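You operate a simulated robot arm through the tools that you are given. There is no shell and no other tool. Be economical: measure what you need, move in short steps, check, and stop when the job is done.

The job below is to be done with a simulated robot arm. You get a single attempt, and the scene is never put back.

Task
Finish the white bobbin's taper: wind head, middle and tail stretches to green.
Fine: shut the yarn clip first; move the guide on each time a tab turns green; no tab red.
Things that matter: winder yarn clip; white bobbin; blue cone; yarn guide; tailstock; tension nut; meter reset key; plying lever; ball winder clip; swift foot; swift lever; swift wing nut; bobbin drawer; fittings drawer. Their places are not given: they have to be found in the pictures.

Only the result counts: the job must be done as asked and must still hold three seconds after the hand-in. Knocking over, shifting, dropping, spilling or breaking anything else fails it.

Robot
A 5-joint arm with a two-finger parallel gripper, fixed in place. Base frame: the origin is at the foot of the arm, x ahead of it, y to its left, z up. Readings come in m, rad, newtons and seconds.
With the tool pointing down near the work surface it reaches from about 0.16 to 0.42 m from the base axis. Its first joint turns from -1.152 to 1.152 rad. The tool tilts only in the upright plane through the base axis and itself; it spins freely about its own axis. Payload 2.9 kg.
Tool frame: the origin (TCP) lies between the finger pads and is the grasp point; the fingertips stand 0.03 m ahead of it; z points along the fingers, y is the line along which they close. The gripper opens to 0.11 m. The fingers are 0.02 m wide and 0.01 m thick; the gripper's body (0.048 by 0.112 m) begins 0.055 m behind the TCP.
Orientation is told as [roll, pitch, yaw] about the base's x, y, z axes, in that order, counted from this pose: with the fingers straight down and closing along the base's y, the tool's x points along the base's -x, its y along +y and its z along -z.

Tools
- The arm moves only by the tool apply_moves. Its argument "increments" is a list of rows, each a list of 7 numbers: the shift along the tool's x, y, z in m, then the turn, a rotation vector about the tool's x, y, z in rad, then the gripper command, from -1 (fully open) to 1 (shut), values between in proportion. In form: [[tx, ty, tz, wx, wy, wz, claw], ...]. A call has 1 to 8 rows; each row shifts and turns the commanded pose from where the row before left it, along the tool's axes as they then stand. Rows are played at 5 a second. More than 0.05 m and 0.15 rad between two rows, or a gripper value outside its range, and nothing of the call is played. A pose out of reach is approached as far as the arm can. The call stops where the force on the tool passes 60 N (or 10 N more than at its start, if that is more) or the arm is blocked; 0.2 s more then pass. Each finger travels about 0.108 m/s and halts on what it meets, pressing with about 32 N; the grip force reading is that of the motor and also rises with nothing between the fingers. The clock runs only during rows and for 0.2 s after the last one: add rows that do not move to give the fingers time. The reply holds the time, the measured pose of the TCP, the force on the tool along the base axes, the opening and the grip force, in the units named above and with some noise.
- Cameras (640 x 400 px; columns grow to the right, rows downward): "scene" is fixed at [0.0194, -0.4415, 0.6001]; the picture's right is [0.90, -0.45, 0.00], its down [-0.26, -0.53, -0.81] and it looks along [0.36, 0.72, -0.59] (base axes); focal length 268 px, centre (320, 200). "wrist" rides on the gripper at [0.072, 0.017, -0.103] in the tool frame; the picture's right is [-0.23, 0.97, 0.00], its down [-0.76, -0.18, -0.62] and it looks along [-0.61, -0.14, 0.78] (tool axes); focal length 222 px, centre (320, 200).
- camera(camera): a new picture of that camera. No time passes.
- locate(camera, pixels): for up to 12 pixels [column, row] of the newest picture of that camera ("zoom" is the newest enlarged one), the place [x, y, z] in the base frame of the surface seen there, good to about 0.002 m. No time passes.
- inspect(camera, box): a new picture of the part [left, top, right, bottom] of that camera's present view, enlarged. No time passes.
- close_job(): hands the job in; it is judged then, once.

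Work in short steps. Measure before you move; look again where a grasp or a placing could have gone wrong, and mend it. You have 80 turns and 34 pictures in all, those below and enlarged ones among them. Open the gripper and draw the arm clear of the work before you hand the job in, unless the task says otherwise; then end with one line.

The tools are called as name(argument=value, ...) on one line, values as JSON. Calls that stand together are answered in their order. apply_moves: Moves the arm, as the interface text tells. Its arguments: {"type":"object","properties":{"increments":{"type":"array","items":{"type":"array","items":{"type":"number"}}}},"required":["increments"]} The other tools are called the same way: camera (camera) takes a picture; locate (camera, pixels) gives the place of the surface under pixels of a picture; inspect (camera, box) takes an enlarged picture of a part of a camera's view; close_job () hands the job in.

At the start:

```text
time: 0.0
eef_pos: [0.3871, 0.0287, 0.4348]
tcp_rot: [-0.002, 0.0, 0.001]
contact_force: [0.6, 0.1, 0.0]
width: 0.1103
grasp_force: 0.1
```

scene: 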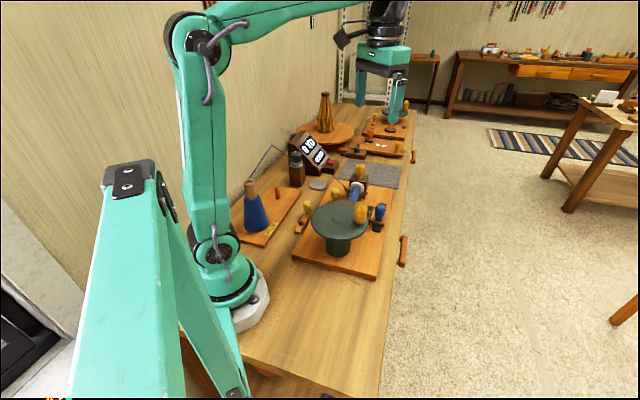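
wrist: 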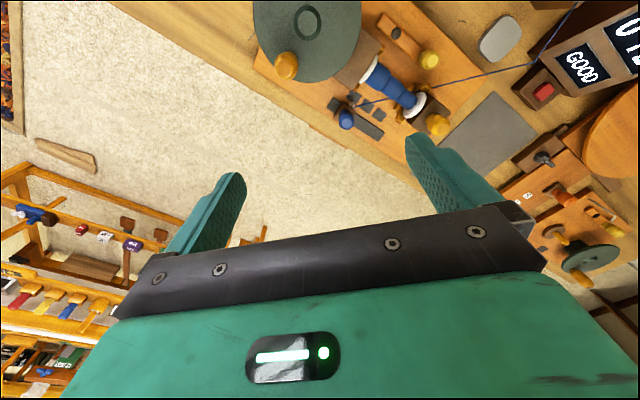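

The scene picture shows a winder around (345,210) and a wheel with a crank near (340,225). I'll enlarge that region in both cameras.

inspect(camera="scene", box=[230, 130, 430, 290])

inspect(camera="wrist", box=[240, 0, 640, 250])

```text
2.50 times, centred on (330, 210) of scene
```

zoom: 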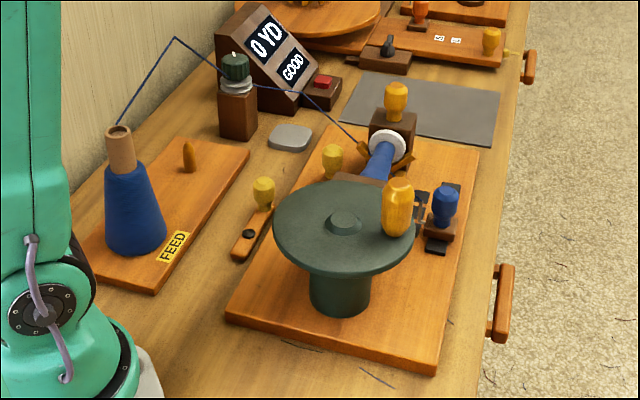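

```text
1.60 times, centred on (440, 125) of wrist
```

zoom: 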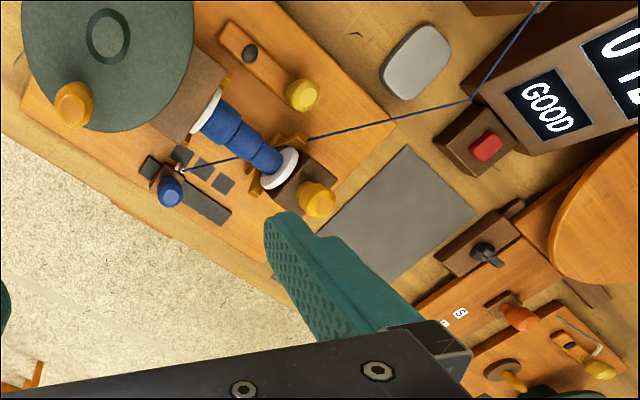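

I'll locate the candidate parts in both views: knobs, bar, wheel, guide tabs.

locate(camera="zoom", pixels=[[73, 98], [108, 36], [249, 52], [301, 93], [318, 195], [170, 190], [183, 154], [204, 168], [223, 183], [265, 155], [290, 165], [210, 205]])

locate(camera="scene", pixels=[[389, 212], [335, 206], [309, 203], [338, 190], [364, 166], [382, 209], [304, 223], [338, 217], [360, 192], [376, 234], [345, 245], [310, 225]])

inspect(camera="wrist", box=[310, 60, 430, 140])

```text
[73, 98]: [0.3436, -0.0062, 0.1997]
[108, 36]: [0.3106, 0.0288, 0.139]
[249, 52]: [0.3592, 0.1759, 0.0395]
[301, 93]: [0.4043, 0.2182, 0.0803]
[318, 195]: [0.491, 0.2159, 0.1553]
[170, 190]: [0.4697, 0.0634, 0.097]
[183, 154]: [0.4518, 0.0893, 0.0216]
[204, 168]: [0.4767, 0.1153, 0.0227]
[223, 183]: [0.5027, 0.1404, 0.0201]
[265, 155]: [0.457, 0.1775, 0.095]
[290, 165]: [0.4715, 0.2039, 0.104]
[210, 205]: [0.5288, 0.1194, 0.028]
```

```text
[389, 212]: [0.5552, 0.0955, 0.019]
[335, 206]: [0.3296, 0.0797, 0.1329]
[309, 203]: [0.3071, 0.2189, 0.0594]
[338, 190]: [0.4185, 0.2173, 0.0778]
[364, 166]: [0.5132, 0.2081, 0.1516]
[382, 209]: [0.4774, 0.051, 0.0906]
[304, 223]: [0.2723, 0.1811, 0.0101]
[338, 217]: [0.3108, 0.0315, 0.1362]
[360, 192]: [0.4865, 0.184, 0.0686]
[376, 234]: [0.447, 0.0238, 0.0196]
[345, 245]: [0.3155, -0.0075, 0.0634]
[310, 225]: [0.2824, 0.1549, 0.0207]
```

```text
5.00 times, centred on (370, 100) of wrist
```

zoom: 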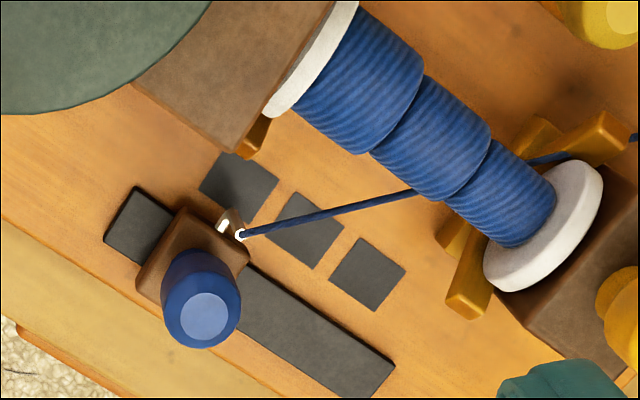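

There are two lever-like bars, at (0.27–0.31, 0.18–0.22) and at (0.36–0.41, 0.18–0.22), so I need a closer look. I'll draw the gripper back and left to view the winder.

apply_moves(increments=[[0.04, 0.03, 0, 0, 0, 0, -1], [0.04, 0.03, 0, 0, 0, 0, -1], [0.04, 0.03, 0, 0, 0, 0, -1], [0.03, 0.03, 0, 0, 0, 0, -1], [0, 0, 0, 0, 0, 0, -1]])

camera(camera="wrist")

```text
time: 1.2
eef_pos: [0.2376, 0.1485, 0.4349]
tcp_rot: [0.001, -0.002, 0.001]
contact_force: [0.3, 0.4, -0.5]
width: 0.1099
grasp_force: 0.0
```

```text
28 pictures are left
```

wrist: 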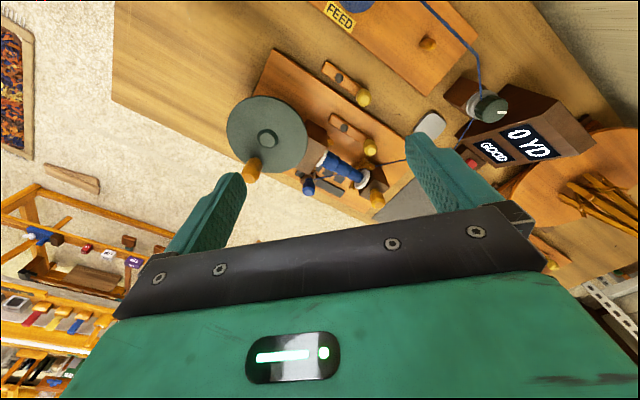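

Both bars now show at (345,78) and (350,132). I'll enlarge them.

inspect(camera="wrist", box=[290, 40, 450, 140])

inspect(camera="wrist", box=[220, 100, 400, 212])

```text
4.00 times, centred on (370, 90) of wrist
```

zoom: 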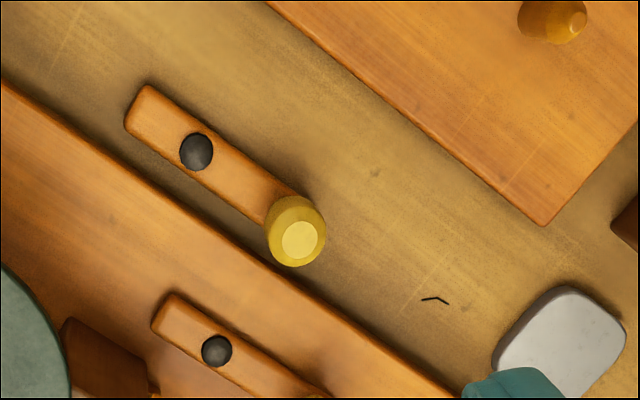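

```text
3.56 times, centred on (310, 156) of wrist
```

zoom: 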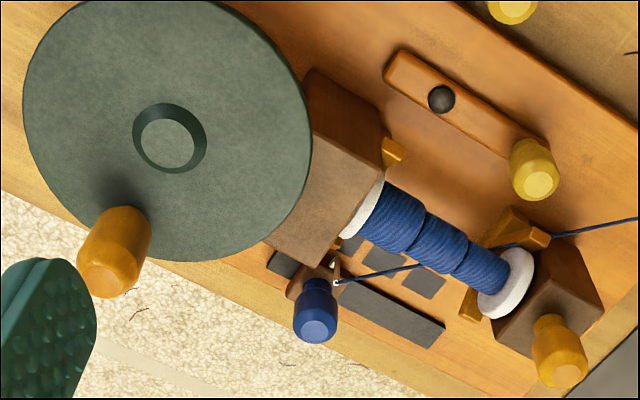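

To tell the clip from the plying lever, I'll look at the ball winder station, whose clip is probably the same design.

inspect(camera="scene", box=[330, 90, 430, 165])

inspect(camera="scene", box=[290, 160, 400, 240])

```text
5.33 times, centred on (380, 128) of scene
```

zoom: 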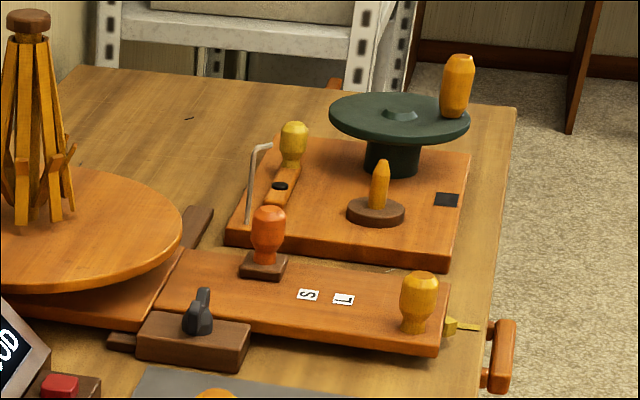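

```text
5.00 times, centred on (345, 200) of scene
```

zoom: 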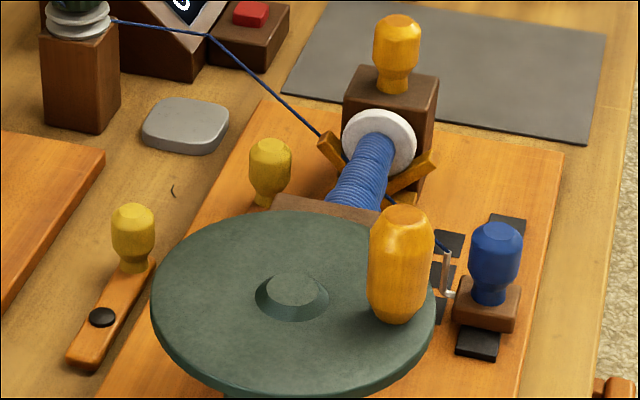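

The ball winder carries the same bar-and-knob lever on its own board, so the winder's clip is the lever on the winder board (pivot at 344,128 in the wrist view). The bar on the bare table is the plying lever. Now I'll measure the exact geometry.

locate(camera="wrist", pixels=[[230, 132], [304, 139], [268, 100], [276, 171], [268, 140], [249.5, 176], [370.5, 151.7], [344, 128], [331, 119], [362, 141], [308.5, 192.7], [348, 166]])

locate(camera="zoom", pixels=[[398, 210], [398, 300], [270, 145], [265, 185], [495, 230], [490, 280], [485, 310], [320, 132], [205, 37], [445, 250], [380, 130], [410, 180]])

```text
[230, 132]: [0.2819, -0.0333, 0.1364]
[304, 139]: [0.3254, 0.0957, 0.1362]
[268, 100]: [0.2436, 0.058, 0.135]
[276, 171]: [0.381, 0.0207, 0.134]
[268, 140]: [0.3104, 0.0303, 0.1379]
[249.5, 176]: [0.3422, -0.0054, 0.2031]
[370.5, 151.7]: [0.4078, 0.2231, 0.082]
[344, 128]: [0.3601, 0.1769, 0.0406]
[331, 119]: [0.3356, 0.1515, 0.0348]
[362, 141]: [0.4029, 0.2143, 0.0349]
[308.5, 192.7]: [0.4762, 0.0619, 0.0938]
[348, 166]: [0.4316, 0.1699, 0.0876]
```

```text
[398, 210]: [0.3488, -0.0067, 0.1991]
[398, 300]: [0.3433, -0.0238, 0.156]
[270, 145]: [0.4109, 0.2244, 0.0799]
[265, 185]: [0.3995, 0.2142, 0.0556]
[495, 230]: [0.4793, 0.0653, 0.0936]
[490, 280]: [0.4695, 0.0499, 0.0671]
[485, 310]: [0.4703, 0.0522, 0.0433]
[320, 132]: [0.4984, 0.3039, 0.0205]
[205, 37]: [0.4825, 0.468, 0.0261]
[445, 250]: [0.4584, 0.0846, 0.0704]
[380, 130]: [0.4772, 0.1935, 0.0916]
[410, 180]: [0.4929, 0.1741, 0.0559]
```

Measured: the disc is centred at (0.311, 0.030), the crank knob at (0.345, -0.006) and the clip knob at (0.408, 0.222), with the lever pivot at (0.360, 0.177). I'll measure clearances near the clip knob: the cradle arm, headstock and post.

locate(camera="wrist", pixels=[[373, 167], [363, 159], [352, 168], [331, 143], [310, 125], [304, 165], [374, 199], [363, 98], [427, 38], [488, 108], [428, 122], [364.5, 180]])

```text
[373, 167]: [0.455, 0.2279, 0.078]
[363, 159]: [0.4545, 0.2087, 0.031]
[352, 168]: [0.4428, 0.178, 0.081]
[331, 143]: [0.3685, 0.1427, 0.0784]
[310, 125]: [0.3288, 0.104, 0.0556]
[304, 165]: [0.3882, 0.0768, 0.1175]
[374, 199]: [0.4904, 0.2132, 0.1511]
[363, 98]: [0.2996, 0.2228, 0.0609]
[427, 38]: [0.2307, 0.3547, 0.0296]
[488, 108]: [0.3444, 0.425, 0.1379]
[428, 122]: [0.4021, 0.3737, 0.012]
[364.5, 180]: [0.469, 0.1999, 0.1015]
```

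The area around the clip knob is clear enough tangentially. I'll spin the tool into the radial plane (azimuth 0.498) and tilt it outward by 0.45.

apply_moves(increments=[[0, 0, 0, 0, 0, -0.125, -1], [0, 0, 0, 0, 0, -0.125, -1], [0, 0, 0, 0, 0, -0.124, -1], [0, 0, 0, 0, 0, -0.124, -1], [0, 0, 0, 0, -0.15, 0, -1], [0, 0, 0, 0, -0.15, 0, -1], [0, 0, 0, 0, -0.15, 0, -1], [0, 0, 0, 0, 0, 0, -0.1]])

```text
time: 3.0
eef_pos: [0.2367, 0.1491, 0.435]
tcp_rot: [0.026, -0.45, 0.499]
contact_force: [-0.3, -0.1, -0.1]
width: 0.0603
grasp_force: 0.1
```

The tilt is right. I'll descend along the tool axis to a spot about 0.08 m short of the clip knob.

apply_moves(increments=[[-0.001, -0.003, 0.047, 0, 0, 0, -0.1], [-0.001, -0.003, 0.047, 0, 0, 0, -0.1], [-0.001, -0.003, 0.047, 0, 0, 0, -0.1], [-0.001, -0.003, 0.047, 0, 0, 0, -0.1], [-0.001, -0.003, 0.047, 0, 0, 0, -0.1], [-0.001, -0.003, 0.047, 0, 0, 0, -0.1], [-0.002, 0, 0.047, 0, 0, 0, -0.1], [0, 0, 0, 0, 0, 0, -0.1]])

camera(camera="wrist")

```text
time: 4.8
eef_pos: [0.378, 0.2052, 0.1429]
tcp_rot: [0.0, -0.452, 0.498]
contact_force: [-0.5, -0.1, 0.1]
width: 0.0605
grasp_force: 0.0
```

```text
23 pictures are left
```

wrist: 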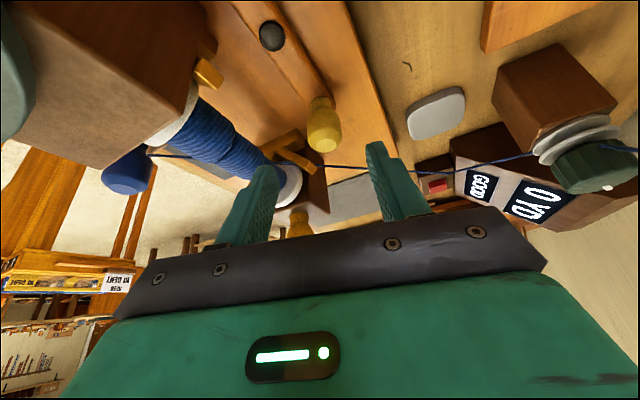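

The clip knob at (322,125) lies between the fingers, and the yarn passes beyond it. I'll advance 0.078 m along the tool and close on it.

apply_moves(increments=[[0, 0, 0.026, 0, 0, 0, -0.1], [0, 0, 0.026, 0, 0, 0, -0.1], [0, 0, 0.026, 0, 0, 0, -0.1], [0, 0, 0, 0, 0, 0, 0.6], [0, 0, 0, 0, 0, 0, 0.6]])

camera(camera="wrist")

```text
time: 6.0
eef_pos: [0.4066, 0.2226, 0.0714]
tcp_rot: [0.001, -0.451, 0.5]
contact_force: [-8.2, 20.5, -3.7]
width: 0.0329
grasp_force: 11.1
```

```text
22 pictures are left
```

wrist: 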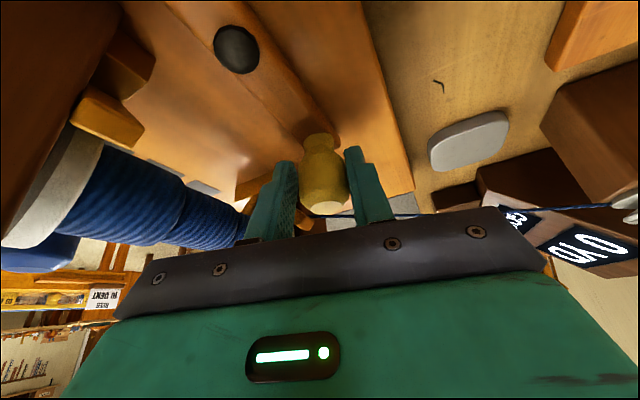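

The +t finger already touches the knob with 20 N and the lever hasn't moved clockwise. I'll centre by shifting slightly to +t and close fully.

apply_moves(increments=[[0, 0.004, 0, 0, 0, 0, 0.5], [0, 0, 0, 0, 0, 0, 0.7], [0, 0, 0, 0, 0, 0, 0.7]])

```text
time: 6.8
eef_pos: [0.4059, 0.2239, 0.0716]
tcp_rot: [0.003, -0.451, 0.499]
contact_force: [-2.2, -10.5, 3.1]
width: 0.0298
grasp_force: 45.2
```

The knob is gripped (0.030 wide). I'll try a counter-clockwise nudge of about 0.012 m along the arc, watching the force.

apply_moves(increments=[[0.0015, 0.0058, -0.0007, 0, 0, 0, 0.7], [0.0017, 0.0058, -0.0008, 0, 0, 0, 0.7], [0, 0, 0, 0, 0, 0, 0.7]])

```text
time: 7.6
eef_pos: [0.3969, 0.2333, 0.0729]
tcp_rot: [0.015, -0.449, 0.499]
contact_force: [2.7, -1.3, -6.9]
width: 0.0294
grasp_force: 45.1
```

It swings freely counter-clockwise, now at about 57°. I'll continue the arc in small steps until the force rises at a stop.

apply_moves(increments=[[0.0035, 0.0054, -0.0017, 0, 0, 0, 0.7], [0.0039, 0.0055, -0.0019, 0, 0, 0, 0.7], [0, 0, 0, 0, 0, 0, 0.7]])

inspect(camera="scene", box=[270, 130, 410, 240])

```text
time: 8.4
eef_pos: [0.3853, 0.2389, 0.0726]
tcp_rot: [0.025, -0.451, 0.499]
contact_force: [7.1, -7.5, -4.9]
width: 0.029
grasp_force: 44.7
```

```text
3.64 times, centred on (340, 185) of scene
```

zoom: 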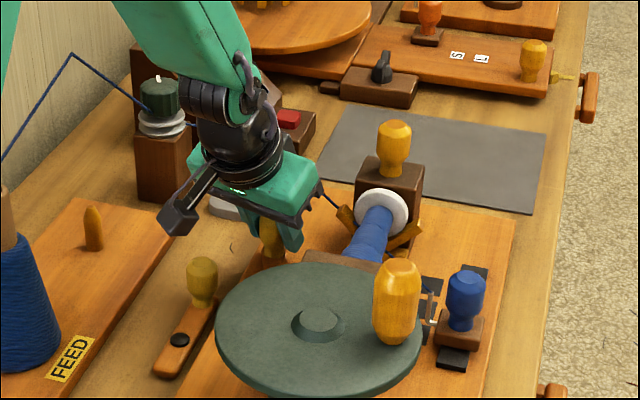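

The angle is about 68° and resistance is about 10 N. I'll continue in small steps.

apply_moves(increments=[[0.0043, 0.0051, -0.0021, 0, 0, 0, 0.7], [0, 0, 0, 0, 0, 0, 0.7]])

```text
time: 9.0
eef_pos: [0.3773, 0.2407, 0.0721]
tcp_rot: [0.03, -0.45, 0.499]
contact_force: [10.8, -7.2, -3.6]
width: 0.0296
grasp_force: 44.8
```

It's at about 75° and still moving with mild resistance. I'll take two more small steps.

apply_moves(increments=[[0.0042, 0.004, -0.002, 0, 0, 0, 0.7], [0.0045, 0.0035, -0.0021, 0, 0, 0, 0.7], [0, 0, 0, 0, 0, 0, 0.7]])

```text
time: 9.8
eef_pos: [0.3655, 0.2434, 0.073]
tcp_rot: [0.039, -0.451, 0.498]
contact_force: [3.5, 14.1, 0.5]
width: 0.0308
grasp_force: 44.8
```

It's at about 86° with no stop yet and clear of the plying knob. One more step of about 9°.

apply_moves(increments=[[0.0042, 0.0034, -0.002, 0, 0, 0, 0.7], [0.0042, 0.0032, -0.002, 0, 0, 0, 0.7], [0, 0, 0, 0, 0, 0, 0.7]])

camera(camera="wrist")

```text
time: 10.6
eef_pos: [0.354, 0.2449, 0.072]
tcp_rot: [0.045, -0.449, 0.497]
contact_force: [2.7, -4.3, 16.1]
width: 0.0304
grasp_force: 44.6
```

```text
20 pictures are left
```

wrist: 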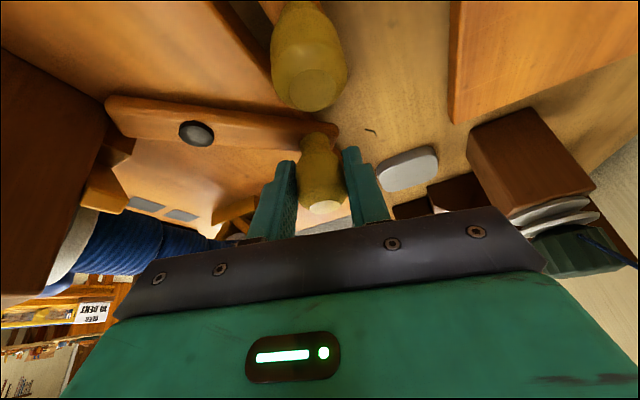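

It's at about 95° with no hard stop. The plying knob is still 0.05 m away, so I'll try another 10° carefully, in two short steps.

apply_moves(increments=[[0.0044, 0.0018, -0.0032, 0, 0, 0, 0.7], [0.0046, 0.0018, -0.003, 0, 0, 0, 0.7], [0, 0, 0, 0, 0, 0, 0.7]])

```text
time: 11.4
eef_pos: [0.3421, 0.2408, 0.0732]
tcp_rot: [0.051, -0.441, 0.493]
contact_force: [18.9, -25.8, 1.6]
width: 0.0322
grasp_force: 15.0
out of reach, approached as far as the arm can: row 2
```

The lever is at about 106°, a 62° swing, and force has risen, though the tool's plane is also mismatched. I'll open the fingers and look at the lever.

apply_moves(increments=[[0, 0, 0, 0, 0, 0, 0.1], [0, 0, 0, 0, 0, 0, 0.1], [0, 0, -0.04, 0, 0, 0, 0.1], [0, 0, -0.04, 0, 0, 0, 0.1], [0, 0, 0, 0, 0, 0, 0.1]])

camera(camera="wrist")

```text
time: 12.6
eef_pos: [0.3148, 0.2233, 0.1449]
tcp_rot: [0.051, -0.444, 0.499]
contact_force: [0.4, -1.0, 0.3]
width: 0.0496
grasp_force: 0.1
```

```text
19 pictures are left
```

wrist: 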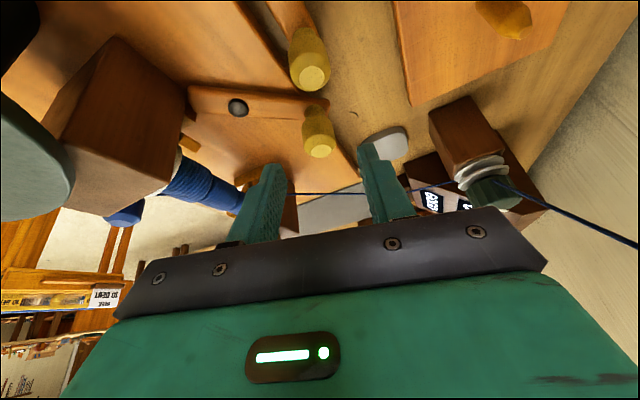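

locate(camera="wrist", pixels=[[318, 150], [238, 107], [315, 80], [200, 97], [307, 100], [280, 15]])

```text
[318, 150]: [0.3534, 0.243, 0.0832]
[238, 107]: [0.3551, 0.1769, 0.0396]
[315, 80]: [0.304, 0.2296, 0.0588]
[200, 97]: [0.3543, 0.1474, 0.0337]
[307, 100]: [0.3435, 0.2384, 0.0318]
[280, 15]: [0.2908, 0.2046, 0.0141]
```

The knob sits at about 95°. It did not follow my last push (30 N), so the lever rests on its shut stop. I'll back away upward and bring the tool upright again.

apply_moves(increments=[[0, 0, -0.045, 0, 0, 0, 0.1], [0, 0, -0.045, 0, 0, 0, 0.1], [0, 0, -0.045, 0, 0, 0, 0.1], [0, 0, 0, 0, 0.15, 0, 0.1], [0, 0, 0, 0, 0.15, 0, 0.1], [0, 0, 0, 0, 0.15, 0, 0.1], [0, 0, 0, 0, 0, 0, 0.1]])

inspect(camera="scene", box=[270, 120, 410, 230])

```text
time: 14.2
eef_pos: [0.2671, 0.189, 0.2682]
tcp_rot: [0.001, 0.002, 0.521]
contact_force: [0.0, -0.1, -0.1]
width: 0.0493
grasp_force: 0.0
```

```text
3.64 times, centred on (340, 175) of scene
```

zoom: 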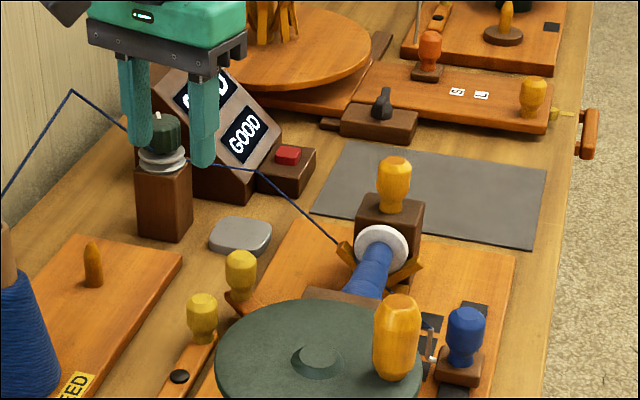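

The clip is swung out to the board edge and nothing else moved. Next I'll zero the spin and head for the crank knob at (0.345, -0.006).

apply_moves(increments=[[0, 0, 0, 0, 0, 0.13, 0.1], [0, 0, 0, 0, 0, 0.13, 0.1], [0, 0, 0, 0, 0, 0.13, 0.1], [0, 0, 0, 0, 0, 0.131, 0.1], [-0.0156, -0.039, 0, 0, 0, 0, 0.1], [-0.0156, -0.039, 0, 0, 0, 0, 0.1], [-0.0156, -0.039, 0, 0, 0, 0, 0.1], [-0.0156, -0.039, 0, 0, 0, 0, 0.1]])

apply_moves(increments=[[-0.0156, -0.039, 0, 0, 0, 0, -0.1], [0, 0, 0, 0, 0, 0, -0.1], [0, 0, 0, 0, 0, 0, -0.1]])

camera(camera="wrist")

```text
time: 16.0
eef_pos: [0.3308, 0.0328, 0.2609]
tcp_rot: [-0.001, 0.025, 0.001]
contact_force: [-0.1, 1.0, 1.0]
width: 0.0499
grasp_force: 0.1
```

```text
time: 16.8
eef_pos: [0.3468, -0.0062, 0.2593]
tcp_rot: [0.001, 0.027, 0.001]
contact_force: [-0.2, 0.3, 0.8]
width: 0.0602
grasp_force: 0.1
```

```text
17 pictures are left
```

wrist: 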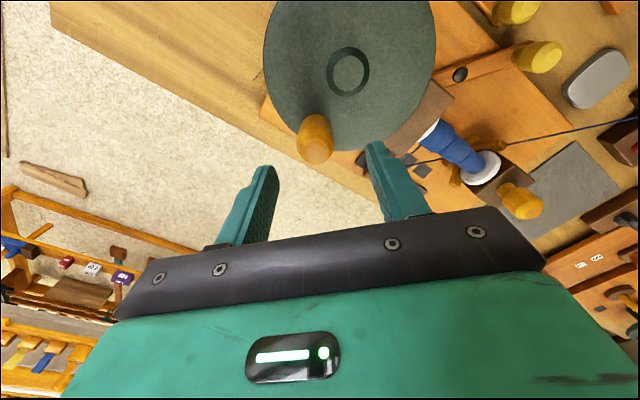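

The crank knob at (316,150) sits between the fingers. I'll check its exact place and the disc hub.

locate(camera="wrist", pixels=[[316, 158], [318, 118], [300, 135], [333, 140], [348, 72], [266, 60], [434, 50], [460, 74], [545, 60]])

```text
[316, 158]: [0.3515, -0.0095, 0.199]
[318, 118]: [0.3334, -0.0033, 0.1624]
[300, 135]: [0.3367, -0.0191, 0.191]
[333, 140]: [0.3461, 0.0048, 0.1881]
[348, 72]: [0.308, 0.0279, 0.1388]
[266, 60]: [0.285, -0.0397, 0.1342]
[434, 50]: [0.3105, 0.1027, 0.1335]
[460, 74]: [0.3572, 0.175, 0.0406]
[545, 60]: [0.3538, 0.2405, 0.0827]
```

I'll descend 0.076 m to z about 0.183 and grip the crank knob.

apply_moves(increments=[[0, 0, 0.038, 0, 0, 0, -0.1], [0, 0, 0.038, 0, 0, 0, -0.1], [0, 0, 0, 0, 0, 0, 0.7], [0, 0, 0, 0, 0, 0, 0.7], [0, 0, 0, 0, 0, 0, 0.7]])

```text
time: 18.0
eef_pos: [0.3449, -0.0042, 0.1821]
tcp_rot: [0.001, 0.023, -0.001]
contact_force: [-1.7, 1.6, 2.3]
width: 0.0307
grasp_force: 45.3
```

The knob is gripped at the -45° position of the crank circle. I'll try a quarter turn or so clockwise (seen from above) and watch the force.

apply_moves(increments=[[0.0217, -0.0125, 0, 0, 0, 0, 0.7], [0.025, 0, 0, 0, 0, 0, 0.7], [0.0217, 0.0125, 0, 0, 0, 0, 0.7]])

inspect(camera="scene", box=[280, 120, 410, 240])

```text
time: 18.8
eef_pos: [0.2748, -0.0038, 0.1855]
tcp_rot: [0.0, 0.028, 0.0]
contact_force: [0.3, 2.0, -1.0]
width: 0.0164
grasp_force: 0.1
```

```text
3.33 times, centred on (345, 180) of scene
```

zoom: 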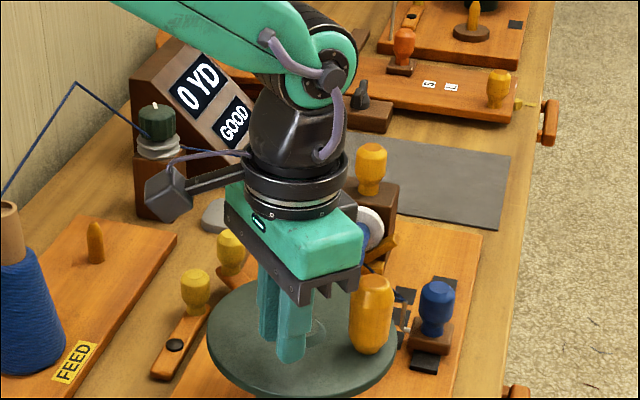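

The grip slid off the knob along the finger faces, and the meter still shows 0 YD. I'll check where the knob is now.

locate(camera="zoom", pixels=[[372, 284], [355, 310], [390, 310], [322, 328], [230, 240]])

```text
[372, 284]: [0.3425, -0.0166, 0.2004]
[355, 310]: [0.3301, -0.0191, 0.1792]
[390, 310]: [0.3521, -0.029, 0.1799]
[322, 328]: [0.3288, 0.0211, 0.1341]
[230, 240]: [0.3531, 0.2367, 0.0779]
```

The knob shifted only a few degrees clockwise. Instead of gripping, I'll push it with shut fingers along the crank circle. I'm already on the circle at -137°, so I'll push counter-clockwise to about +15° and check the meter.

apply_moves(increments=[[0, 0, 0, 0, 0, 0, 1], [-0.0217, -0.0125, 0, 0, 0, 0, 1], [-0.025, 0, 0, 0, 0, 0, 1], [-0.0217, 0.0125, 0, 0, 0, 0, 1], [-0.0125, 0.0217, 0, 0, 0, 0, 1], [0, 0.025, 0, 0, 0, 0, 1], [0, 0, 0, 0, 0, 0, 1]])

inspect(camera="scene", box=[280, 120, 410, 240])

```text
time: 20.4
eef_pos: [0.3557, 0.0427, 0.1842]
tcp_rot: [-0.002, 0.02, -0.001]
contact_force: [-0.2, -1.0, -0.1]
width: 0.0
grasp_force: 31.7
```

```text
3.33 times, centred on (345, 180) of scene
```

zoom: 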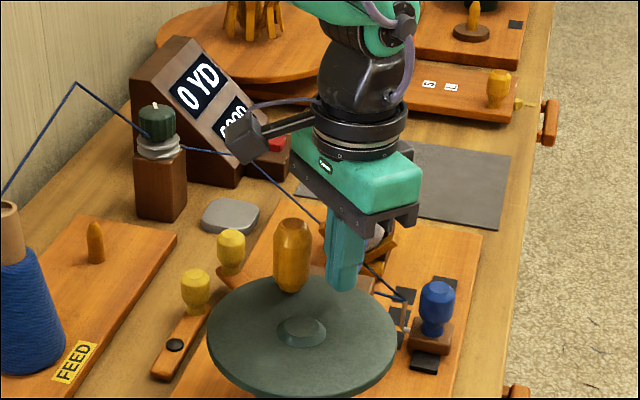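

The crank turns freely, about 140° so far, but the meter still reads 0 YD. I'll push on another 240° and look again.

apply_moves(increments=[[0.0125, 0.0217, 0, 0, 0, 0, 1], [0.0217, 0.0125, 0, 0, 0, 0, 1], [0.025, 0, 0, 0, 0, 0, 1], [0.0217, -0.0125, 0, 0, 0, 0, 1], [0.0125, -0.0217, 0, 0, 0, 0, 1], [0, -0.025, 0, 0, 0, 0, 1], [-0.0125, -0.0217, 0, 0, 0, 0, 1], [-0.0217, -0.0125, 0, 0, 0, 0, 1]])

inspect(camera="scene", box=[300, 130, 410, 230])

```text
time: 22.2
eef_pos: [0.2968, -0.0162, 0.1835]
tcp_rot: [0.0, 0.028, -0.001]
contact_force: [-0.5, -0.2, -0.1]
width: 0.0
grasp_force: 32.1
```

```text
4.00 times, centred on (355, 180) of scene
```

zoom: 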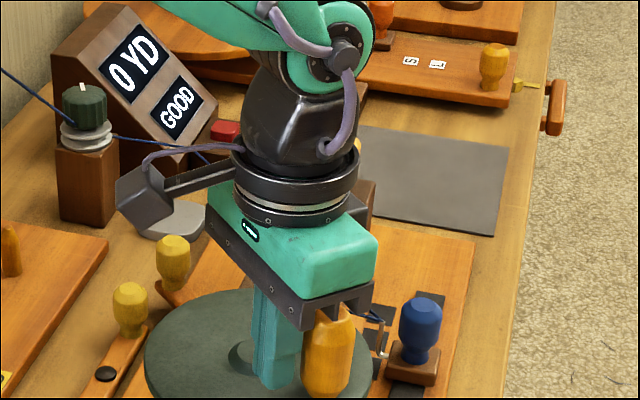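

After a full counter-clockwise turn it still shows 0 YD, so the wind direction is likely clockwise. I'll cross over the hub to the knob's other side and push clockwise.

apply_moves(increments=[[0.007, 0.046, 0, 0, 0, 0, 1], [-0.04, 0.002, 0, 0, 0, 0, 1], [-0.028, 0.003, 0, 0, 0, 0, 1], [0, -0.0175, 0, 0, 0, 0, 1], [0.0125, -0.0217, 0, 0, 0, 0, 1], [0.0217, -0.0125, 0, 0, 0, 0, 1], [0.025, 0, 0, 0, 0, 0, 1], [0.0217, 0.0125, 0, 0, 0, 0, 1]])

apply_moves(increments=[[0.0125, 0.0217, 0, 0, 0, 0, 1], [0, 0.025, 0, 0, 0, 0, 1], [-0.0125, 0.0217, 0, 0, 0, 0, 1], [-0.0217, 0.0125, 0, 0, 0, 0, 1]])

inspect(camera="scene", box=[290, 130, 410, 240])

```text
time: 24.0
eef_pos: [0.2763, -0.0037, 0.1839]
tcp_rot: [0.001, 0.028, -0.001]
contact_force: [0.4, -0.4, 0.0]
width: 0.0
grasp_force: 32.4
```

```text
time: 25.0
eef_pos: [0.297, 0.0767, 0.1873]
tcp_rot: [-0.004, 0.015, -0.003]
contact_force: [0.1, -0.4, 0.0]
width: 0.0001
grasp_force: 31.7
```

```text
3.64 times, centred on (350, 185) of scene
```

zoom: 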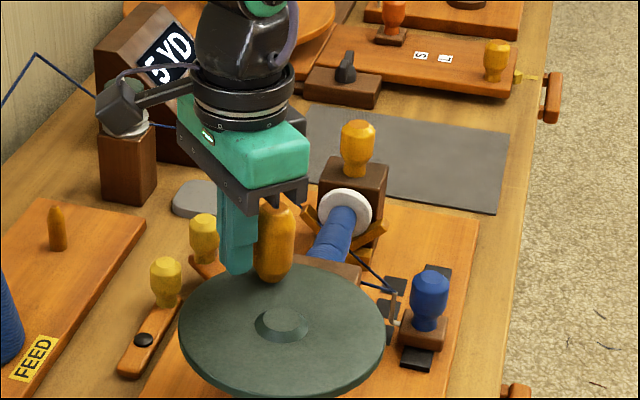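

The meter now reads 5 YD, so clockwise is the winding direction (about 216° pushed). I'll push another 180°, pull the fingers back toward the hub to unblock the view, and check the tabs.

apply_moves(increments=[[-0.025, 0, 0, 0, 0, 0, 1], [-0.0217, -0.0125, 0, 0, 0, 0, 1], [-0.0125, -0.0217, 0, 0, 0, 0, 1], [0, -0.025, 0, 0, 0, 0, 1], [0.0125, -0.0217, 0, 0, 0, 0, 1], [0.0217, -0.0125, 0, 0, 0, 0, 1], [0.02, 0.04, 0, 0, 0, 0, 1], [0.02, 0.03, 0, 0, 0, 0, 1]])

inspect(camera="scene", box=[290, 130, 410, 240])

```text
time: 26.8
eef_pos: [0.2822, 0.0527, 0.1869]
tcp_rot: [-0.002, 0.02, -0.002]
contact_force: [-0.8, -0.4, 0.8]
width: 0.0002
grasp_force: 31.7
```

```text
3.64 times, centred on (350, 185) of scene
```

zoom: 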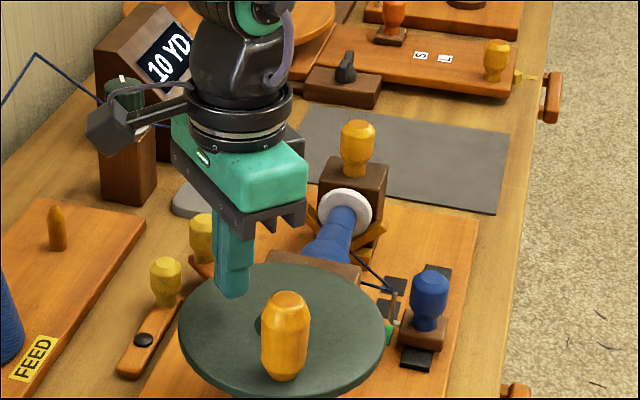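

The head tab at (390,335) is green at 10 YD, so it's time to move the guide on. I'll lift off and orient the tool (yaw 0.13, tilt 0.3 outward) to push the guide knob along its track.

apply_moves(increments=[[0, 0, -0.045, 0, 0, 0, 1], [0, 0, -0.035, 0, 0, 0, 1], [-0.04, -0.008, 0, 0, 0, -0.13, 1], [-0.04, -0.005, 0, 0, -0.15, 0, 1], [0, 0, 0, 0, -0.15, 0, 1], [0, 0, 0, 0, 0, 0, 1]])

camera(camera="wrist")

```text
time: 28.2
eef_pos: [0.3657, 0.0429, 0.2632]
tcp_rot: [-0.001, -0.278, 0.116]
contact_force: [-0.1, -0.2, -1.4]
width: 0.0
grasp_force: 31.9
```

```text
11 pictures are left
```

wrist: 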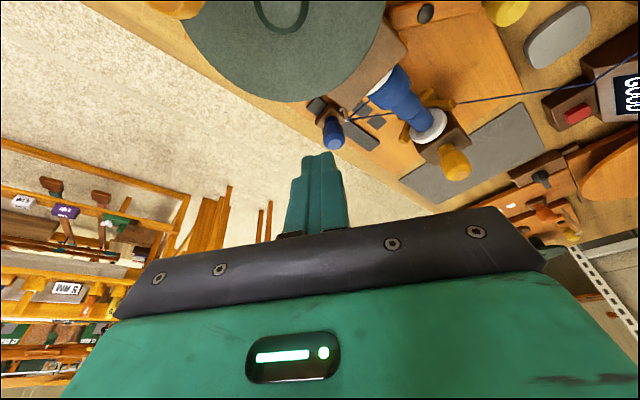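

The guide knob shows at (333,133) and the tabs near (345–378, 108–121). I'll get their exact places.

locate(camera="wrist", pixels=[[334, 143], [331, 122], [325, 132], [342, 130], [362, 113], [377, 122], [318, 103], [372, 146], [340, 112], [325, 114]])

inspect(camera="wrist", box=[290, 70, 410, 160])

```text
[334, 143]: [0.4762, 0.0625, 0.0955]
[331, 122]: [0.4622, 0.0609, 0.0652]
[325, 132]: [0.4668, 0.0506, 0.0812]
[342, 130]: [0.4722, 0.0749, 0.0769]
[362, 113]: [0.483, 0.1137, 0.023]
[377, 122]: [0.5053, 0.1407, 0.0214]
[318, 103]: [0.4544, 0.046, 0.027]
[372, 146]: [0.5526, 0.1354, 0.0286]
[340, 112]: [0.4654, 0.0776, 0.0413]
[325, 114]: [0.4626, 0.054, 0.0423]
```

```text
4.44 times, centred on (350, 115) of wrist
```

zoom: 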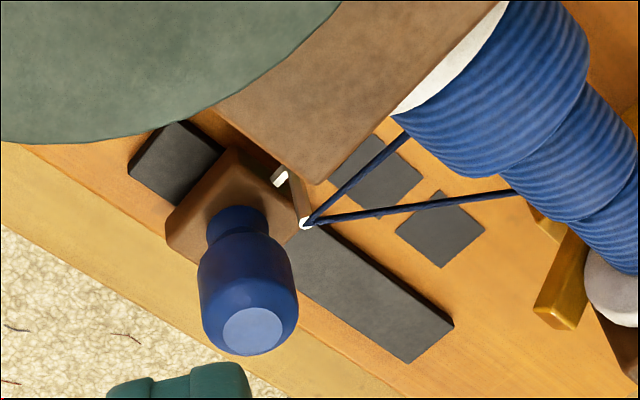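

I'll locate tab 2, tab 3, the guide block corners and the eye in this zoom.

locate(camera="zoom", pixels=[[350, 165], [378, 140], [405, 180], [375, 200], [440, 205], [441, 229], [300, 222], [170, 225], [280, 178], [235, 220], [250, 325], [430, 340]])

```text
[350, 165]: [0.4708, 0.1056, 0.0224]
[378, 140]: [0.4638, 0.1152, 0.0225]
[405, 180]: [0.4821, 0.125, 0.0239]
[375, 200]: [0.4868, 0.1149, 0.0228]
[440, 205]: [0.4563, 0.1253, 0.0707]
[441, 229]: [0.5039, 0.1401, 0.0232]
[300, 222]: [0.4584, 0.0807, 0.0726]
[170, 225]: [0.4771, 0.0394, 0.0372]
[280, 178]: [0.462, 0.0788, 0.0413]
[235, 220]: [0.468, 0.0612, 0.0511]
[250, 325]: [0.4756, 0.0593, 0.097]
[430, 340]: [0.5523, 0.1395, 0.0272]
```

Tabs 2 and 3 lie about 0.037 m further along (0.707, 0.707) each, and the guide knob centre is about (0.475, 0.0615). I'll place the shut fingers behind it at (0.449, 0.035, 0.088).

apply_moves(increments=[[-0.0394, -0.0086, 0.0112, 0, 0, 0, 1], [-0.0394, -0.0086, 0.0112, 0, 0, 0, 1], [0.012, 0, 0.0421, 0, 0, 0, 1], [0.012, 0, 0.0421, 0, 0, 0, 1], [0.012, 0, 0.0421, 0, 0, 0, 1], [0.012, 0, 0.0421, 0, 0, 0, 1], [0, 0, 0, 0, 0, 0, 1]])

```text
time: 29.8
eef_pos: [0.4484, 0.0342, 0.0874]
tcp_rot: [-0.011, -0.278, 0.116]
contact_force: [-0.1, 0.4, -0.1]
width: 0.0
grasp_force: 32.5
out of reach, approached as far as the arm can: row 2
```

In place behind the knob. I'll push 0.04 m along the track direction, then measure.

apply_moves(increments=[[-0.0075, 0.0062, 0.00215, 0, 0, 0, 1], [-0.0075, 0.0062, 0.00215, 0, 0, 0, 1], [-0.0075, 0.0062, 0.00215, 0, 0, 0, 1], [-0.0075, 0.0062, 0.00215, 0, 0, 0, 1], [0, 0, 0, 0, 0, 0, 1]])

inspect(camera="wrist", box=[260, 40, 400, 160])

```text
time: 31.0
eef_pos: [0.4773, 0.0617, 0.0885]
tcp_rot: [0.003, -0.277, 0.118]
contact_force: [-0.6, -0.3, -0.4]
width: 0.0
grasp_force: 31.7
```

```text
3.33 times, centred on (330, 100) of wrist
```

zoom: 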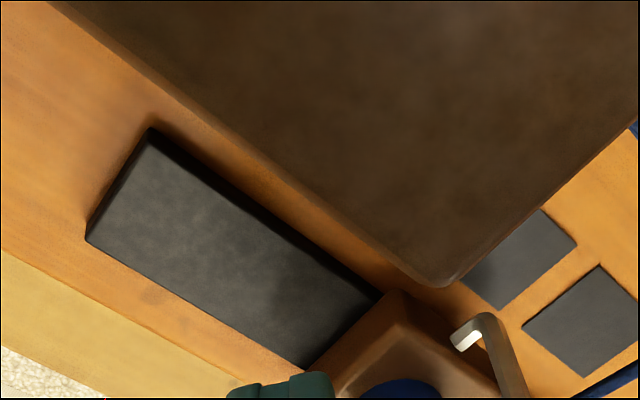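

The guide has moved. I'll locate the hook, block corners and tabs in this zoom to see how far.

locate(camera="zoom", pixels=[[467, 340], [398, 297], [350, 360], [310, 368], [380, 298], [405, 388], [520, 262], [590, 320], [150, 130], [88, 238]])

```text
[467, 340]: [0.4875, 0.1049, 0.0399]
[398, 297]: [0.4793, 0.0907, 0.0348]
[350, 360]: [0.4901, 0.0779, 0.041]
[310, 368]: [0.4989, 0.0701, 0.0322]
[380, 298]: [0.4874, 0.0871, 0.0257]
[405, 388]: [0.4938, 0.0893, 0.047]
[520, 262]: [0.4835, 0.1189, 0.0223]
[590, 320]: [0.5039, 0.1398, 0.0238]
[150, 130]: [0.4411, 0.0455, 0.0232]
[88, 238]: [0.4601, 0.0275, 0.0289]
```

The guide moved 0.0365 m and sits level with tab 2. I'll back off and return the tool to upright.

apply_moves(increments=[[0.015, -0.0124, -0.0043, 0, 0, 0, 1], [0, 0, -0.045, 0, 0, 0, 1], [0, 0, -0.045, 0, 0, 0, 1], [0, 0, -0.045, 0, 0, 0, 1], [0, 0, -0.04, 0, 0, 0, 1], [0, 0, 0, 0, 0.15, 0, 1], [0, 0, 0, 0, 0.128, 0, 1], [0, 0, 0, 0, 0, 0.117, 1]])

```text
time: 32.8
eef_pos: [0.4145, 0.0438, 0.2559]
tcp_rot: [0.001, 0.0, -0.006]
contact_force: [-0.2, 0.3, 0.3]
width: 0.0002
grasp_force: 31.6
```

Upright at (0.4145, 0.044, 0.256). I'll go down at crank angle -15° and start pushing the knob clockwise.

apply_moves(increments=[[0.0283, -0.013, 0, 0, 0, 0, 1], [0.0283, -0.013, 0, 0, 0, 0, 1], [0, 0, 0.0345, 0, 0, 0, 1], [0, 0, 0.0345, 0, 0, 0, 1], [0.0125, -0.0217, 0, 0, 0, 0, 1], [0.0217, -0.0125, 0, 0, 0, 0, 1], [0.025, 0, 0, 0, 0, 0, 1], [0.0217, 0.0125, 0, 0, 0, 0, 1]])

```text
time: 34.6
eef_pos: [0.2764, -0.005, 0.1873]
tcp_rot: [-0.001, 0.0, -0.002]
contact_force: [-0.3, 0.5, 0.4]
width: 0.0001
grasp_force: 31.8
```

I'll continue clockwise round to +15° (about 270° of knob travel), then draw back over the hub to look.

apply_moves(increments=[[0.0125, 0.0217, 0, 0, 0, 0, 1], [0, 0.025, 0, 0, 0, 0, 1], [-0.0125, 0.0217, 0, 0, 0, 0, 1], [-0.0217, 0.0125, 0, 0, 0, 0, 1], [-0.025, 0, 0, 0, 0, 0, 1], [-0.0217, -0.0125, 0, 0, 0, 0, 1], [-0.0125, -0.0217, 0, 0, 0, 0, 1], [0.045, 0.02, 0, 0, 0, 0, 1]])

inspect(camera="scene", box=[290, 130, 410, 240])

```text
time: 36.4
eef_pos: [0.314, 0.0625, 0.1874]
tcp_rot: [-0.001, 0.002, -0.005]
contact_force: [0.2, -0.3, -0.4]
width: 0.0
grasp_force: 32.0
```

```text
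3.64 times, centred on (350, 185) of scene
```

zoom: 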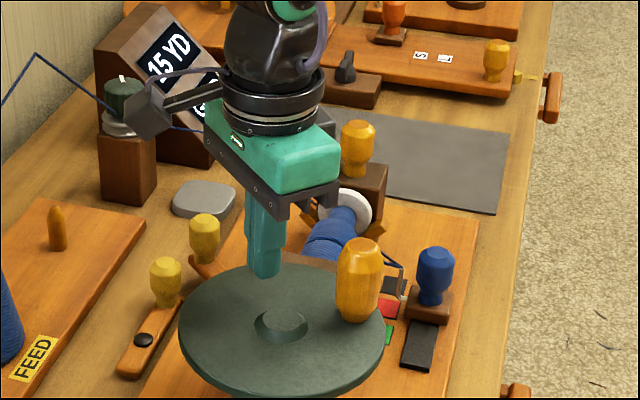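

The middle tab at (388,308) appears red at 15 YD. I'll zoom in to be sure before doing anything else.

inspect(camera="scene", box=[370, 190, 420, 230])

```text
10.00 times, centred on (395, 210) of scene
```

zoom: 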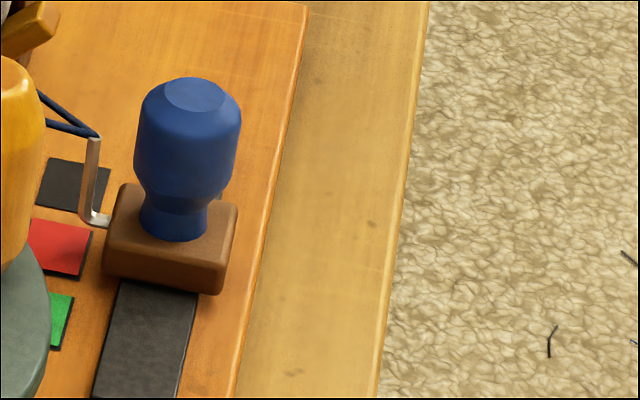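

The middle tab is red: that stretch was overwound at 15 YD. I'll try turning the crank back counter-clockwise about 70° to see whether yarn comes off again.

apply_moves(increments=[[0.019, -0.0425, 0, 0, 0, 0, 1], [-0.02, -0.038, 0, 0, 0, 0, 1], [-0.03, 0.014, 0, 0, 0, 0, 1], [-0.0125, 0.0217, 0, 0, 0, 0, 1], [0, 0.025, 0, 0, 0, 0, 1], [0.044, 0.004, 0, 0, 0, 0, 1]])

inspect(camera="scene", box=[310, 130, 410, 230])

```text
time: 37.8
eef_pos: [0.3126, 0.0485, 0.1875]
tcp_rot: [0.0, 0.002, -0.005]
contact_force: [0.2, -0.5, 0.3]
width: 0.0003
grasp_force: 32.5
```

```text
4.00 times, centred on (360, 180) of scene
```

zoom: 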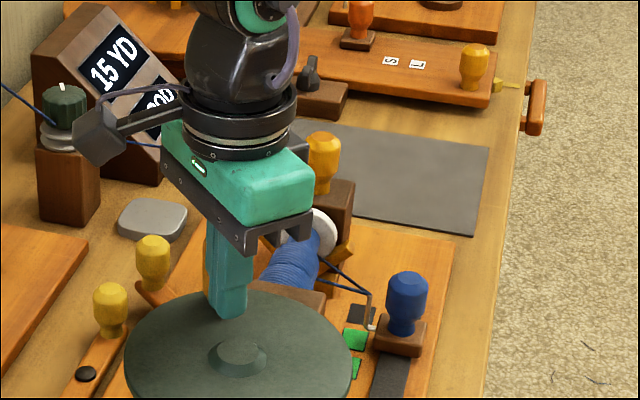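

The middle tab turned green after backing off, and the head tab is still green. Next I'll lift off and tilt the tool for the second guide move.

apply_moves(increments=[[0, 0, -0.04, 0, 0, 0, 1], [0, 0, -0.035, 0, 0, 0, 1], [-0.035, 0, 0, 0, 0, -0.15, 1], [-0.03, 0, 0, 0, -0.15, 0, 1], [0, 0, 0, 0, -0.15, 0, 1], [0, 0, 0, 0, 0, 0, 1]])

```text
time: 39.2
eef_pos: [0.3781, 0.0523, 0.2619]
tcp_rot: [-0.004, -0.3, 0.149]
contact_force: [0.9, 0.2, -0.7]
width: 0.0
grasp_force: 31.6
```

I'll descend to (0.468, 0.052, 0.088) behind the guide knob.

apply_moves(increments=[[-0.0198, -0.0045, 0.0376, 0, 0, 0, 1], [-0.0198, -0.0045, 0.0376, 0, 0, 0, 1], [-0.0198, -0.0045, 0.0376, 0, 0, 0, 1], [0.0124, 0, 0.0401, 0, 0, 0, 1], [0.0124, 0, 0.0401, 0, 0, 0, 1], [0, 0, 0, 0, 0, 0, 1]])

```text
time: 40.6
eef_pos: [0.4701, 0.0488, 0.086]
tcp_rot: [-0.014, -0.298, 0.151]
contact_force: [0.4, -0.1, 0.6]
width: 0.0001
grasp_force: 32.2
```

Positioned. I'll push the guide along the track to bring the fingers to (0.503, 0.087).

apply_moves(increments=[[-0.0092, 0.0083, 0.0023, 0, 0, 0, 1], [-0.0092, 0.0083, 0.0023, 0, 0, 0, 1], [-0.0092, 0.0083, 0.0023, 0, 0, 0, 1], [-0.0092, 0.0083, 0.0023, 0, 0, 0, 1], [0, 0, 0, 0, 0, 0, 1]])

```text
time: 41.8
eef_pos: [0.5017, 0.0888, 0.0888]
tcp_rot: [0.007, -0.298, 0.149]
contact_force: [-0.4, 0.1, -0.1]
width: 0.0
grasp_force: 31.7
```

The fingers advanced 0.036 m further along the track than the last push. I'll back off, rise and return upright.

apply_moves(increments=[[0.0154, -0.0119, -0.0048, 0, 0, 0, 1], [0, 0, -0.045, 0, 0, 0, 1], [0, 0, -0.045, 0, 0, 0, 1], [0, 0, -0.045, 0, 0, 0, 1], [0.03, 0, -0.04, 0, 0, 0, 1], [0, 0, 0, 0, 0.15, 0, 1], [0, 0, 0, 0, 0.148, 0, 1], [0, 0, 0, 0, 0, 0.15, 1]])

camera(camera="wrist")

```text
time: 43.6
eef_pos: [0.4083, 0.0637, 0.2489]
tcp_rot: [0.001, 0.002, -0.002]
contact_force: [0.0, -0.2, -0.8]
width: 0.0
grasp_force: 31.9
```

```text
5 pictures are left
```

wrist: 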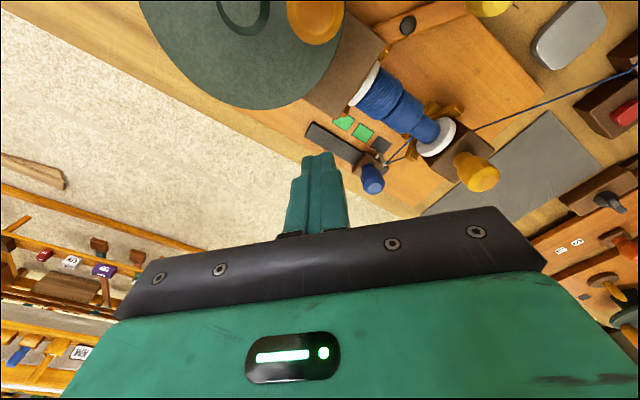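

Tabs 1 and 2 are green at (343,122) and (363,132), and the guide is next to tab 3. I'll locate the crank knob, hook and tabs.

locate(camera="wrist", pixels=[[316, 22], [292, 22], [340, 25], [314, 40], [382, 145], [363, 132], [343, 122], [384, 164], [376, 162], [240, 5], [325, 8]])

```text
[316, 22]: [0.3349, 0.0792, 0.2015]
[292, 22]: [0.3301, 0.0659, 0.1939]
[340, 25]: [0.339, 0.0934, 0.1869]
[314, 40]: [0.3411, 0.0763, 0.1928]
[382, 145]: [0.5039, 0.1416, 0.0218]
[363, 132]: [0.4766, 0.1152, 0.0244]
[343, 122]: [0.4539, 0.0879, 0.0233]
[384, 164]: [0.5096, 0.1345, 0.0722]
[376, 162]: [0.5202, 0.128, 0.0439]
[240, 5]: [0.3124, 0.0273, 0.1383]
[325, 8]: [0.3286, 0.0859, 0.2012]
```

The eye lines up with tab 3 (u 0.4554 vs 0.456), and the crank knob is at 65°. I'll land at 115°, behind it for clockwise pushing.

apply_moves(increments=[[0.0393, 0.0033, 0, 0, 0, 0, 1], [0.0393, 0.0033, 0, 0, 0, 0, 1], [0.0393, 0.0033, 0, 0, 0, 0, 1], [0, 0, 0, 0, 0, 0, 1], [0, 0, 0.031, 0, 0, 0, 1], [0, 0, 0.031, 0, 0, 0, 1], [0, 0, 0, 0, 0, 0, 1]])

apply_moves(increments=[[-0.0246, 0.0043, 0, 0, 0, 0, 1], [-0.0236, -0.0086, 0, 0, 0, 0, 1], [-0.0162, -0.0192, 0, 0, 0, 0, 1], [0, 0, 0, 0, 0, 0, 1], [0.045, 0.015, 0, 0, 0, 0, 1]])

inspect(camera="scene", box=[310, 130, 410, 230])

```text
time: 45.2
eef_pos: [0.2914, 0.0736, 0.1864]
tcp_rot: [0.001, 0.001, -0.004]
contact_force: [-0.3, 0.7, -0.4]
width: 0.0
grasp_force: 32.3
```

```text
time: 46.4
eef_pos: [0.3103, 0.0652, 0.1861]
tcp_rot: [0.0, 0.0, -0.003]
contact_force: [0.7, -0.1, 0.2]
width: 0.0
grasp_force: 31.9
```

```text
4.00 times, centred on (360, 180) of scene
```

zoom: 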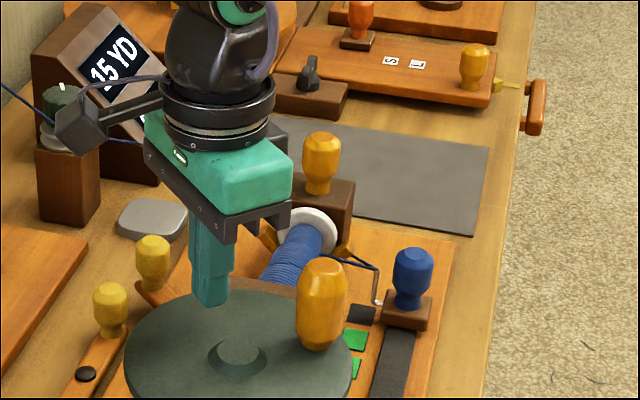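

Tab 3 is still dark after about 75°, with tabs 1 and 2 green. I'll push another 60°, back off and look.

apply_moves(increments=[[-0.045, -0.015, 0, 0, 0, 0, 1], [-0.0043, -0.0247, 0, 0, 0, 0, 1], [0.0086, -0.0236, 0, 0, 0, 0, 1], [0, 0, 0, 0, 0, 0, 1], [0.02, 0.032, 0, 0, 0, 0, 1], [0.02, 0.032, 0, 0, 0, 0, 1]])

inspect(camera="scene", box=[310, 130, 410, 230])

```text
time: 47.8
eef_pos: [0.3099, 0.0661, 0.1862]
tcp_rot: [0.0, 0.0, -0.003]
contact_force: [-0.1, 0.2, 0.3]
width: 0.0
grasp_force: 32.0
```

```text
4.00 times, centred on (360, 180) of scene
```

zoom: 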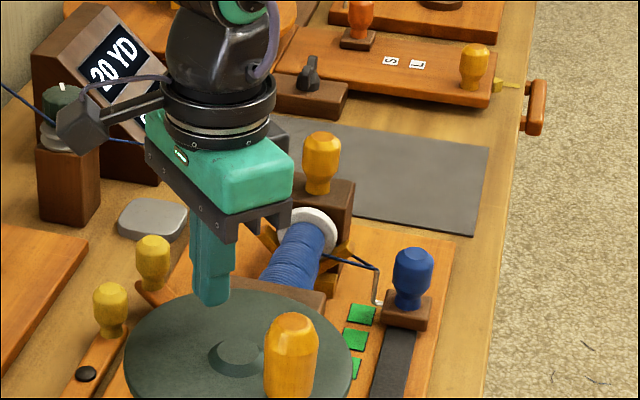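

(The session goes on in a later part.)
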